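You operate a simulated robot arm through the tools that you are given. There is no shell and no other tool. Be economical: measure what you need, move in short steps, check, and stop when the job is done.

The job below is to be done with a simulated robot arm. You get a single attempt, and the scene is never put back.

TASK
Put the yellow cloth from the side worktop on the white plate there.

Only the result counts: the job must be done as asked and must still hold three seconds after the hand-in. Knocking over, shifting, dropping, spilling or breaking anything else fails it. Flat cloth is picked up by pressing the open fingertips on it (5 to 10 N) and closing them slowly along it; thin cloth reads only 2 to 8 mm in the jaws.

THE ROBOT
A 7-joint arm with a two-finger parallel gripper, fixed in place. Base frame: the origin is at the foot of the arm, x ahead of it, y to its left, z up; the work surface is at about z = 0. Lengths are in m, angles in rad, forces in N, time in s.
With the tool pointing down near the work surface it reaches from about 0.22 to 0.58 m from the base axis. Its first joint turns from -1.152 to 1.152 rad. Payload 2.5 kg.
The TCP is the grasp point between the finger pads, 0.023 m short of the fingertips. In the tool frame z runs along the fingers and y along their closing line. Largest opening 0.094 m; finger width 0.038, thickness 0.01; the body of the gripper, 0.054 by 0.096 m, starts 0.039 m behind the TCP.
Orientation is that of the tool frame in the base frame, as a unit quaternion [x, y, z, w]. With the fingers straight down and closing along the base's y, the tool's x points along the base's -x, its y along +y and its z along -z.

THE INTERFACE
- The arm moves only by the tool step_arm. Its argument "increments" is text: rows parted by semicolons, each of 6 numbers parted by spaces: the shift along the tool's x, y, z in mm, then the turn, a rotation vector about the tool's x, y, z in rad. In form: dx dy dz rx ry rz; .... A call has 1 to 8 rows; each row is the pose to reach, as a shift and turn from the pose commanded when the call began, along the tool's axes at that moment. "grip" is the gripper command, from -1 (fully open) to 1 (shut), values between in proportion, set as the call begins (left out, the last holds). A row lasts 0.2 s, in which the tool goes at most 0.05 m and 0.15 rad; a call with a longer step from one row to the next is refused whole, and so is a gripper value outside its range. A pose out of reach is approached as far as the arm can. The call stops where the force on the tool passes 40 N (or 10 N more than at its start, if that is more) or the arm is blocked; 0.2 s more then pass. The fingers move at their own pace (about 0.108 m/s each) and stop on an object; they squeeze with about 34 N. The grip force told is the motor's: it shows also when the fingers shut on nothing. Time passes only in rows, and 0.2 s behind the last, so rows that repeat a pose let the fingers close. It gives the time, the measured TCP pose, the force on the tool (base axes), the opening and the grip force at its end, in the units of the frame above (readings bear some noise), and new pictures: "show" is both (left out), scene, wrist or none.
- Cameras (640 x 400 px; columns grow to the right, rows downward): "scene" is fixed at [0.1072, -0.3959, 0.5593]; the picture's right is [0.92, -0.40, 0.00], its down [-0.18, -0.41, -0.89] and it looks along [0.36, 0.82, -0.45] (base axes); focal length 335 px, centre (320, 200). "wrist" rides on the gripper at [0.086, 0.016, -0.074] in the tool frame; the picture's right is [-0.18, 0.98, 0.00], its down [-0.58, -0.11, -0.81] and it looks along [-0.79, -0.15, 0.59] (tool axes); focal length 243 px, centre (320, 200). There is no depth. A picture from a camera that has moved, and an enlarged one, comes with that camera's place and axes in the base frame and with its lens.
- enlarge(camera, box): a new picture of the part [left, top, right, bottom] of that camera's present view, enlarged. No time passes.
- job_done(): hands the job in; it is judged then, once.

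Work in short steps. Places have to be worked out from the pictures, the camera data and where the tool is seen: move nearer, look again, correct. Check each grasp and each placing, and mend what went wrong. You have 90 turns and 200 pictures in all, those below and enlarged ones among them. Open the gripper and draw the arm clear of the work before you hand the job in, unless the task says otherwise; then end with one line.

The tools are called after "Call:" as name(argument=value, ...) on one line, values as JSON. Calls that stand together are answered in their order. step_arm: Moves the arm, as the interface text tells. Its arguments: {"type":"object","properties":{"increments":{"type":"string"},"grip":{"type":"number"},"show":{"type":"string","enum":["both","scene","wrist","none"]}},"required":["increments"]} The other tools are called the same way: enlarge (camera, box) takes an enlarged picture of a part of a camera's view; job_done () hands the job in.

At the start:

```text
t: 0.0
position: [0.3202, 0.158, 0.2949]
tool_rot: [0.0, 1.0, 0.0, 0.0]
contact_force: [0.3, 0.1, 0.0]
width: 0.094
gripper_force: 0.0
```

scene: 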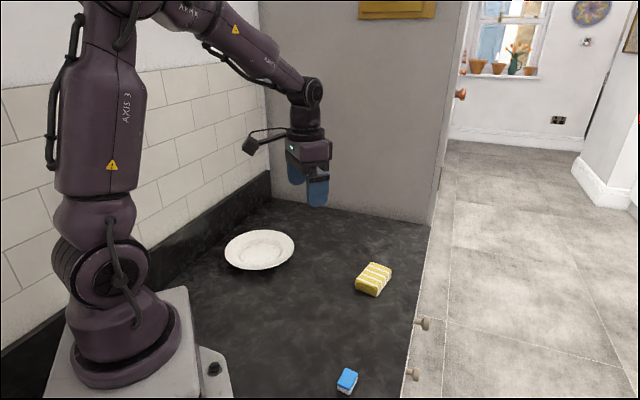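
wrist: 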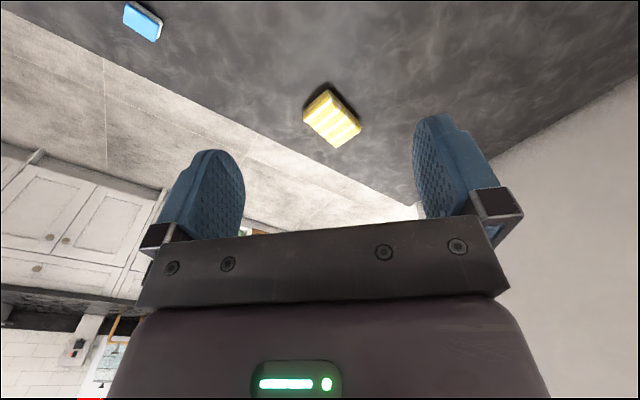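

The yellow striped cloth is near scene pixel (373,279) and the plate near (260,250). I'll enlarge both for measuring.

Call:
enlarge(camera="scene", box=[330, 240, 426, 300])

Call:
enlarge(camera="scene", box=[210, 215, 322, 285])

```text
6.67 times, centred on (378, 270) of scene
camera zoom: at [0.1072, -0.3959, 0.5593], right [0.92, -0.4, 0.0], down [-0.18, -0.41, -0.89], along [0.36, 0.82, -0.45], focal length 2235 px, centre (-67, -267)
```

zoom: 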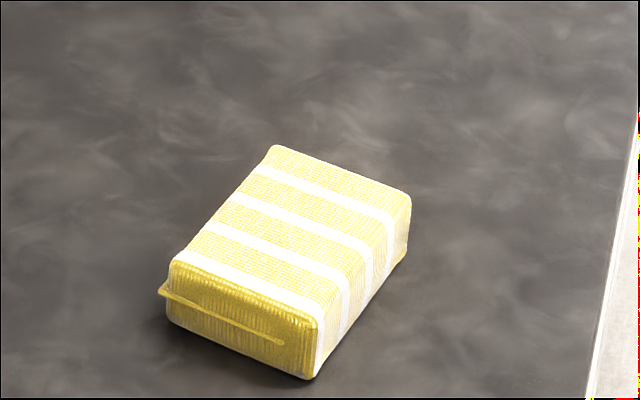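

```text
5.71 times, centred on (266, 250) of scene
camera zoom: at [0.1072, -0.3959, 0.5593], right [0.92, -0.4, 0.0], down [-0.18, -0.41, -0.89], along [0.36, 0.82, -0.45], focal length 1915 px, centre (629, -86)
```

zoom: 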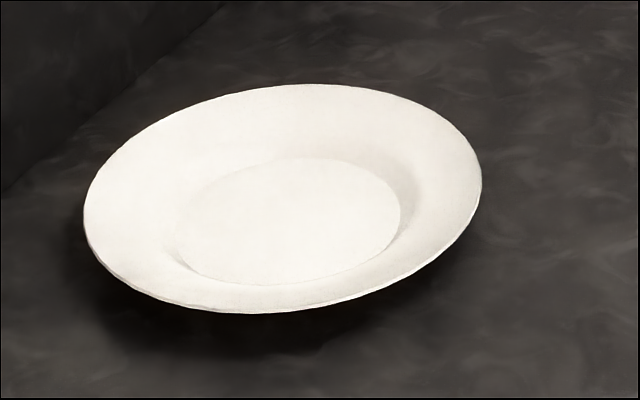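

The cloth is a folded block of about 80×56×27 mm, centred near (0.491, 0.148) with its long axis about 0.58 rad from x. The plate centre is about (0.262, 0.371). I'll move above the cloth with the jaws turned to close across the short side.

Call:
step_arm(increments="-28.5 -1.7 24 0 0 -0.0975; -57 -3.4 48 0 0 -0.195; -85.5 -5 72 0 0 -0.2925; -114 -6.7 96 0 0 -0.39; -142.5 -8.4 120 0 0 -0.4875; -171 -10 145 0 0 -0.585; -171 -10 145 0 0 -0.585", grip=-1)

```text
t: 1.6
position: [0.4958, 0.1494, 0.1518]
tool_rot: [-0.289, 0.957, -0.001, 0.0]
contact_force: [0.3, -0.2, 0.0]
width: 0.0937
gripper_force: 0.0
camera wrist: at [0.4151, 0.1146, 0.2265], right [-0.39, 0.92, 0.0], down [0.54, 0.23, 0.81], along [0.74, 0.32, -0.59], focal length 243 px, centre (320, 200)
```

scene: 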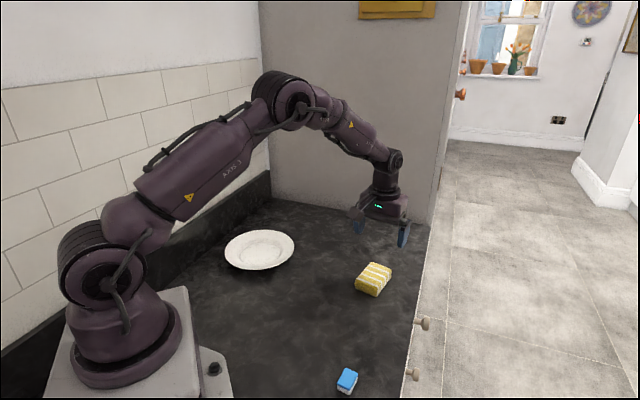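
wrist: 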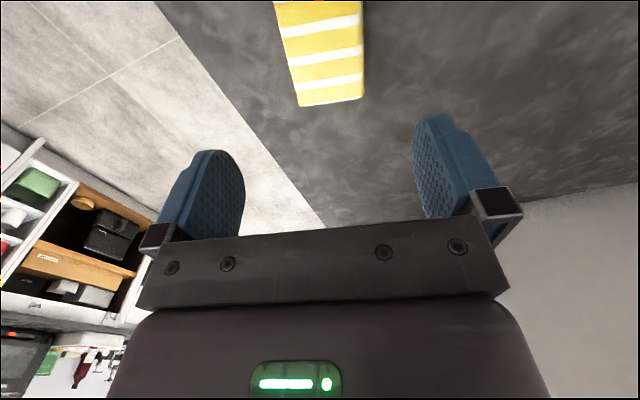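

The wrist view puts the cloth centre at about (0.490, 0.150) with a 33° yaw, which agrees with the scene estimate. I'll descend most of the way.

Call:
step_arm(increments="2 1.5 25 0 0 0; 4 2 50 0 0 0; 4 2 75 0 0 0; 4 2 95 0 0 0; 4 2 105 0 0 0; 4 2 105 0 0 0")

```text
t: 3.0
position: [0.491, 0.1497, 0.0476]
tool_rot: [-0.288, 0.958, 0.0, 0.0]
contact_force: [0.6, 0.2, -0.6]
width: 0.0939
gripper_force: 0.1
camera wrist: at [0.4096, 0.1155, 0.1214], right [-0.39, 0.92, 0.0], down [0.54, 0.23, 0.81], along [0.74, 0.31, -0.59], focal length 243 px, centre (320, 200)
```

scene: 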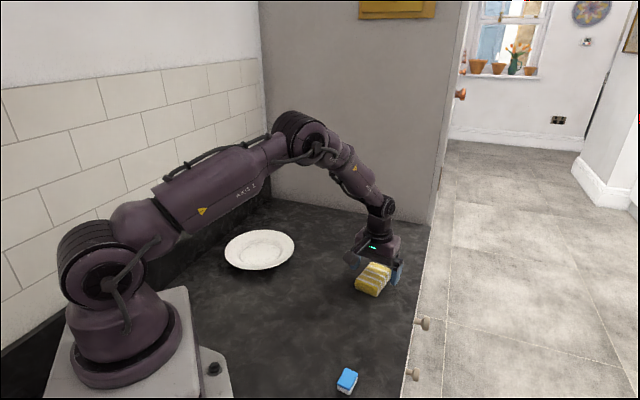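
wrist: 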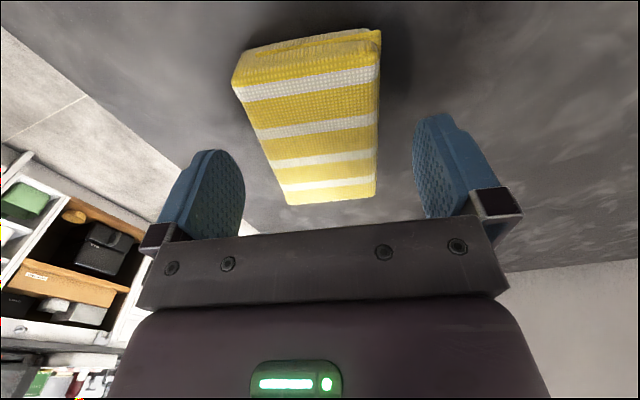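

The cloth sits between the fingers and is well aligned. I'll lower so the fingertips stop about 4 mm above the surface.

Call:
step_arm(increments="-2 0 10 0 0 0; -3 0 18 0 0 0; -3 0 20 0 0 0; -3 0 20 0 0 0")

```text
t: 4.0
position: [0.4901, 0.1517, 0.0259]
tool_rot: [-0.288, 0.958, 0.001, 0.0]
contact_force: [-0.6, -0.5, 0.0]
width: 0.0939
gripper_force: 0.1
camera wrist: at [0.4089, 0.1171, 0.1007], right [-0.39, 0.92, 0.0], down [0.54, 0.23, 0.81], along [0.74, 0.31, -0.59], focal length 243 px, centre (320, 200)
```

scene: 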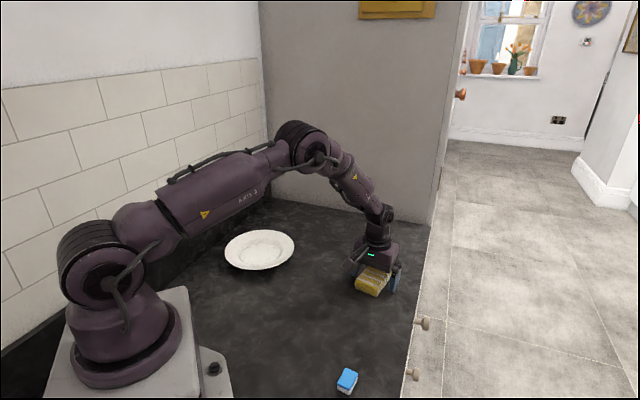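
wrist: 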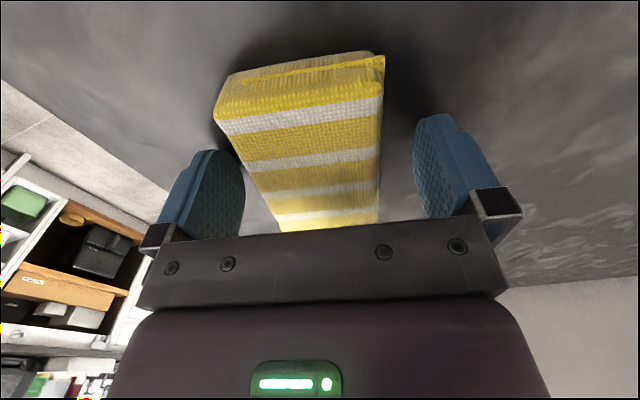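

There is less clearance on the left finger, so I'll shift a few mm that way and close.

Call:
step_arm(increments="0 -4 0 0 0 0; 0 -4 0 0 0 0", show="none")

Call:
step_arm(increments="0 0 0 0 0 0; 0 0 0 0 0 0; 0 0 0 0 0 0; 0 0 0 0 0 0", grip=1)

```text
t: 4.6
position: [0.4924, 0.1478, 0.0257]
tool_rot: [-0.287, 0.958, -0.001, 0.0]
contact_force: [-0.8, 0.0, -0.7]
width: 0.0941
gripper_force: 0.0
```

```text
t: 5.6
position: [0.4907, 0.1473, 0.0256]
tool_rot: [-0.288, 0.958, 0.0, 0.0]
contact_force: [-0.4, -0.4, 1.4]
width: 0.0592
gripper_force: 33.8
camera wrist: at [0.4118, 0.1136, 0.1007], right [-0.39, 0.92, 0.0], down [0.54, 0.23, 0.81], along [0.74, 0.31, -0.59], focal length 243 px, centre (320, 200)
```

scene: 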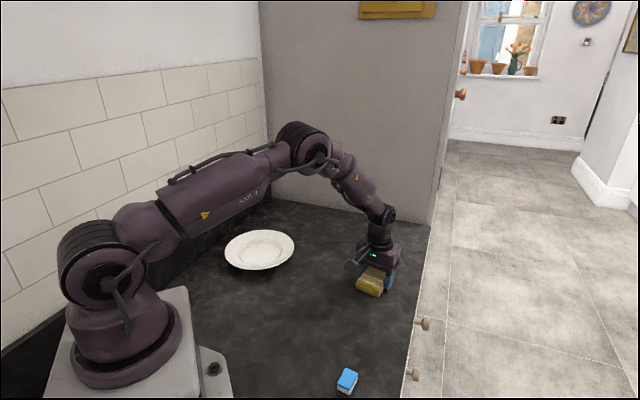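
wrist: 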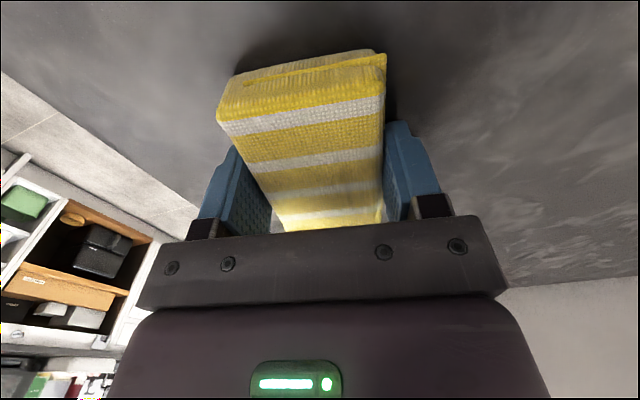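

The jaws stopped on the cloth at 59 mm with full grip force. I'll lift it and check.

Call:
step_arm(increments="0 0 -15 0 0 0; 0 0 -40 0 0 0; 0 0 -70 0 0 0; 0 0 -100 0 0 0; 0 0 -130 0 0 0; 0 0 -130 0 0 0")

```text
t: 7.0
position: [0.4896, 0.1492, 0.1569]
tool_rot: [-0.288, 0.958, 0.001, 0.0]
contact_force: [0.3, 0.5, -1.2]
width: 0.0591
gripper_force: 33.7
camera wrist: at [0.4103, 0.1147, 0.232], right [-0.39, 0.92, 0.0], down [0.55, 0.23, 0.81], along [0.74, 0.31, -0.59], focal length 243 px, centre (320, 200)
```

scene: 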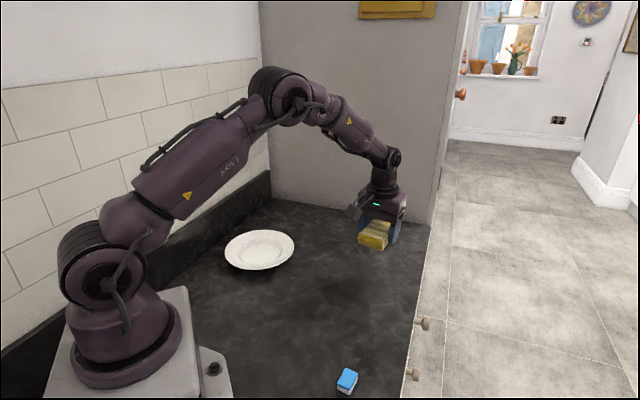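
wrist: 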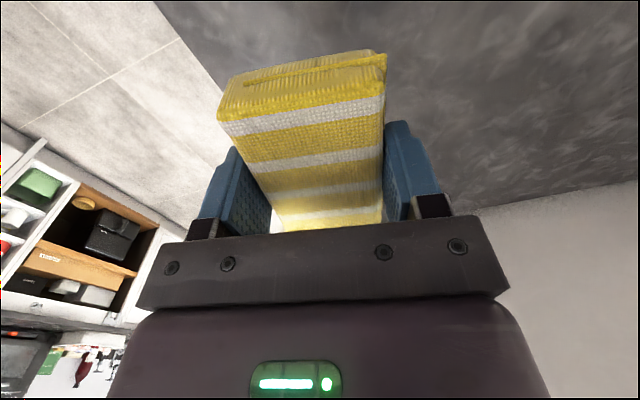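

The cloth is firmly held. I'll carry it over the plate at the same height.

Call:
step_arm(increments="8.5 38.8 0 0 0 0; 17 77.7 0 0 0 0; 25.4 116.5 0 0 0 0; 33.9 155.4 0 0 0 0; 42.4 194.2 0 0 0 0; 50.8 233 0 0 0 0; 59.3 272 0 0 0 0; 67.8 310.8 0 0 0 0", show="none")

Call:
step_arm(increments="0 0 0 0 0 0; 0 0 0 0 0 0")

```text
t: 8.8
position: [0.2641, 0.3693, 0.1562]
tool_rot: [-0.288, 0.958, 0.0, 0.001]
contact_force: [-0.1, -1.2, -1.5]
width: 0.059
gripper_force: 34.2
```

```text
t: 9.4
position: [0.2639, 0.3695, 0.1558]
tool_rot: [-0.288, 0.958, 0.0, 0.001]
contact_force: [0.1, -0.5, -0.5]
width: 0.059
gripper_force: 34.7
camera wrist: at [0.1836, 0.3363, 0.2307], right [-0.39, 0.92, 0.0], down [0.54, 0.23, 0.81], along [0.74, 0.31, -0.59], focal length 243 px, centre (320, 200)
```

scene: 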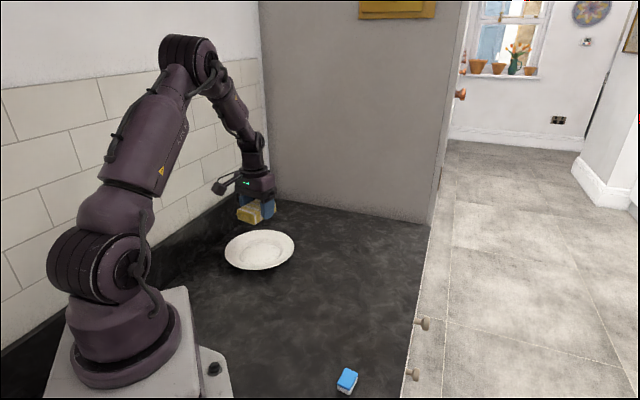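
wrist: 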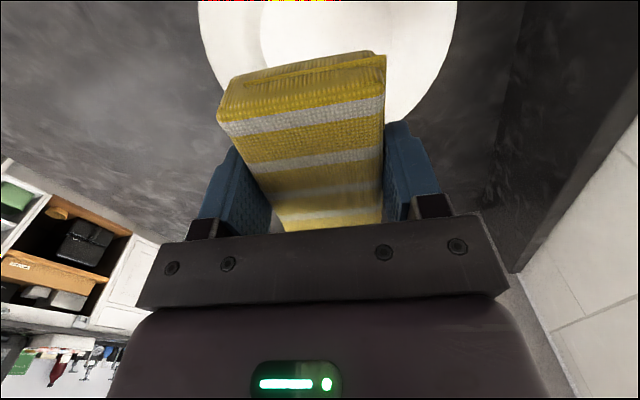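

The wrist view puts the plate centre near (0.262, 0.374), so I'll correct by 4 mm and descend to just above the plate.

Call:
step_arm(increments="-1 3.5 20 0 0 0; -1 3.5 45 0 0 0; -1 3.5 70 0 0 0; -1 3.5 90 0 0 0; -1 3.5 100 0 0 0; -1 3.5 100 0 0 0")

```text
t: 10.8
position: [0.2623, 0.373, 0.0525]
tool_rot: [-0.289, 0.957, 0.0, 0.0]
contact_force: [0.4, 0.5, -0.2]
width: 0.0591
gripper_force: 33.7
camera wrist: at [0.1818, 0.3398, 0.1285], right [-0.39, 0.92, 0.0], down [0.54, 0.23, 0.81], along [0.74, 0.31, -0.59], focal length 243 px, centre (320, 200)
```

scene: 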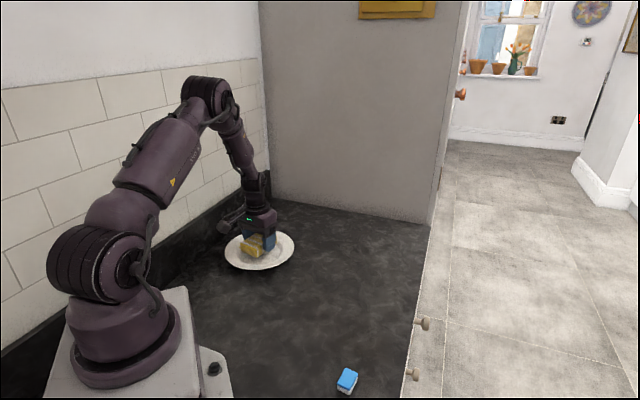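
wrist: 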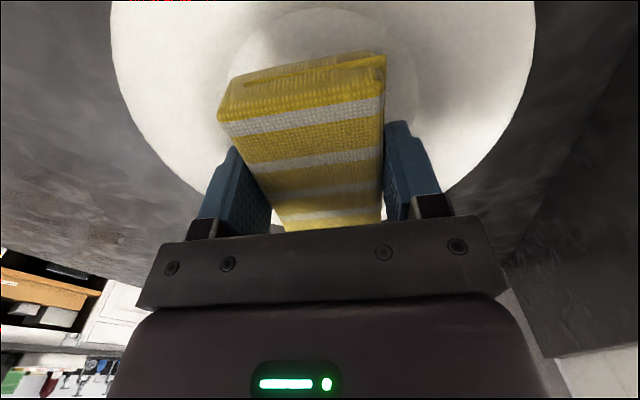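

The cloth is centred above the plate's well. I'll lower gently while watching the force.

Call:
step_arm(increments="0 0 5 0 0 0; 0 0 10 0 0 0; 0 0 13 0 0 0; 0 0 13 0 0 0")

```text
t: 11.8
position: [0.2619, 0.3726, 0.0407]
tool_rot: [-0.288, 0.958, -0.001, -0.001]
contact_force: [0.1, -0.3, -0.6]
width: 0.0592
gripper_force: 34.0
camera wrist: at [0.1826, 0.3384, 0.116], right [-0.39, 0.92, 0.0], down [0.54, 0.23, 0.81], along [0.74, 0.31, -0.59], focal length 243 px, centre (320, 200)
```

scene: 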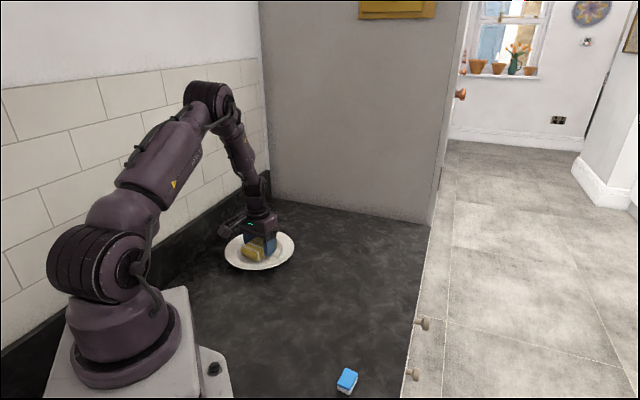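
wrist: 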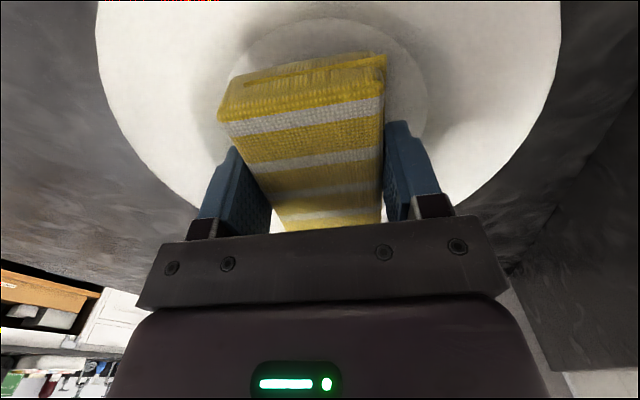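

No contact yet, so I'll continue down in 3 mm increments.

Call:
step_arm(increments="0 0 3 0 0 0; 0 0 3 0 0 0", show="none")

Call:
step_arm(increments="0 0 2 0 0 0; 0 0 2 0 0 0", show="none")

```text
t: 12.4
position: [0.2625, 0.3727, 0.038]
tool_rot: [-0.288, 0.957, 0.0, 0.0]
contact_force: [-0.5, -0.1, -0.3]
width: 0.059
gripper_force: 33.5
```

```text
t: 13.0
position: [0.2634, 0.3708, 0.0368]
tool_rot: [-0.288, 0.958, 0.0, 0.0]
contact_force: [-0.2, -0.3, 0.2]
width: 0.0592
gripper_force: 34.1
```

Still no contact force, so I'll go down in 2 mm steps.

Call:
step_arm(increments="0 0 1 0 0 0; 0 0 2 0 0 0; 0 0 2 0 0 0", show="none")

Call:
enlarge(camera="scene", box=[210, 215, 322, 285])

```text
t: 13.8
position: [0.2618, 0.3722, 0.0368]
tool_rot: [-0.288, 0.958, 0.001, 0.001]
contact_force: [1.2, 3.2, 6.7]
width: 0.0593
gripper_force: 34.1
```

```text
5.71 times, centred on (266, 250) of scene
camera zoom: at [0.1072, -0.3959, 0.5593], right [0.92, -0.4, 0.0], down [-0.18, -0.41, -0.89], along [0.36, 0.82, -0.45], focal length 1915 px, centre (629, -86)
```

zoom: 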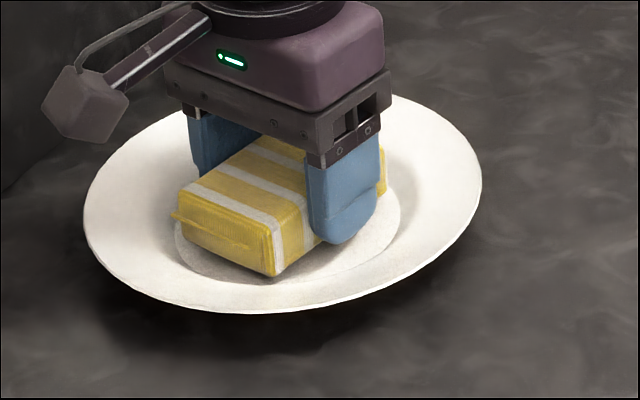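

Contact reads 6.7 N with the cloth flat in the plate's well. I'll ease up 1 mm and open only partially, keeping the fingers off the rim slope.

Call:
step_arm(increments="0 0 -1 0 0 0; 0 0 -1 0 0 0; 0 0 -1 0 0 0", grip=-0.55)

```text
t: 14.6
position: [0.2624, 0.3706, 0.0371]
tool_rot: [-0.288, 0.958, 0.0, 0.0]
contact_force: [-0.6, 0.5, -0.1]
width: 0.0728
gripper_force: 0.0
camera wrist: at [0.1824, 0.3374, 0.1121], right [-0.39, 0.92, 0.0], down [0.54, 0.23, 0.81], along [0.74, 0.31, -0.59], focal length 243 px, centre (320, 200)
```

scene: 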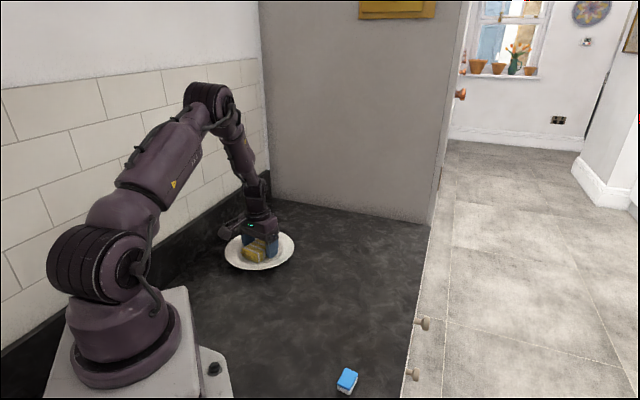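
wrist: 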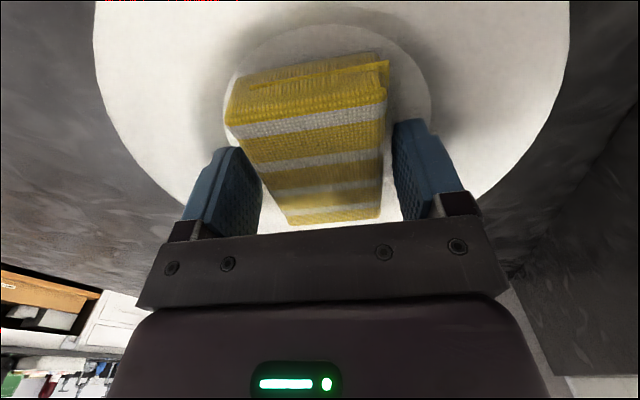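

The cloth is released and resting in the plate. I'll raise the arm straight up, clear of the work.

Call:
step_arm(increments="0 0 -10 0 0 0; 0 0 -30 0 0 0; 0 0 -60 0 0 0; 0 0 -95 0 0 0; 0 0 -130 0 0 0; 0 0 -165 0 0 0; 0 0 -165 0 0 0")

Call:
step_arm(increments="0 0 0 0 0 0", grip=-1, show="none")

Call:
enlarge(camera="scene", box=[210, 215, 322, 285])

```text
t: 16.2
position: [0.2632, 0.371, 0.2037]
tool_rot: [-0.288, 0.958, 0.0, 0.0]
contact_force: [0.7, 0.0, 0.0]
width: 0.0728
gripper_force: 0.0
camera wrist: at [0.1823, 0.3367, 0.2783], right [-0.39, 0.92, 0.0], down [0.54, 0.23, 0.81], along [0.74, 0.31, -0.59], focal length 243 px, centre (320, 200)
```

scene: 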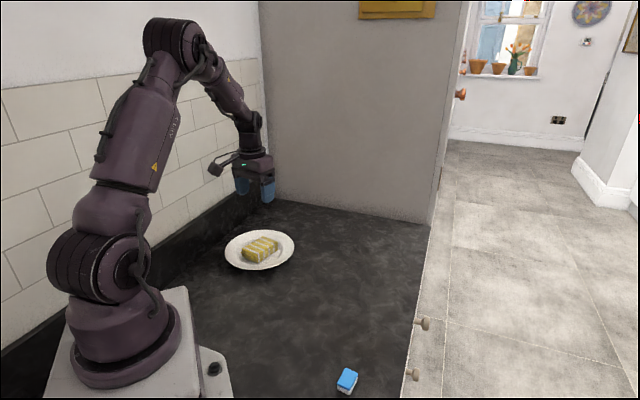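
wrist: 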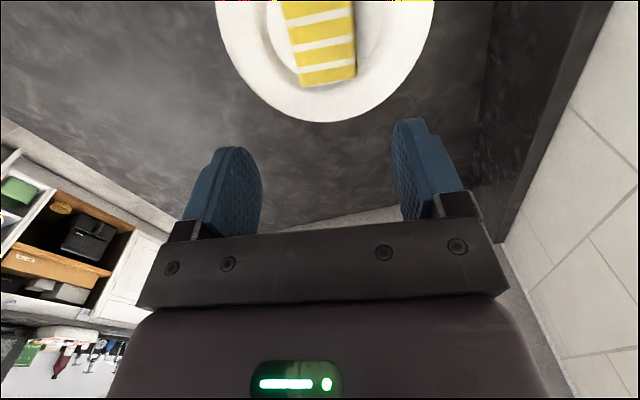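

```text
t: 16.6
position: [0.2619, 0.3703, 0.2028]
tool_rot: [-0.288, 0.958, 0.0, 0.0]
contact_force: [-0.4, 1.1, 0.3]
width: 0.0941
gripper_force: 0.1
```

```text
5.71 times, centred on (266, 250) of scene
camera zoom: at [0.1072, -0.3959, 0.5593], right [0.92, -0.4, 0.0], down [-0.18, -0.41, -0.89], along [0.36, 0.82, -0.45], focal length 1915 px, centre (629, -86)
```

zoom: 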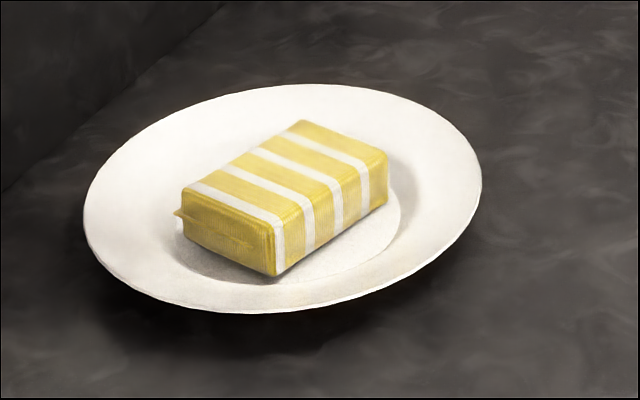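

The cloth lies centred on the plate, the plate hasn't moved, and the open gripper is clear. I'm handing the job in.

Call:
job_done()

```text
The job is handed in.
```

The yellow cloth is on the white plate, resting flat in its centre; the plate and the blue item on the worktop show no movement in the pictures, and the arm is clear with the gripper open.
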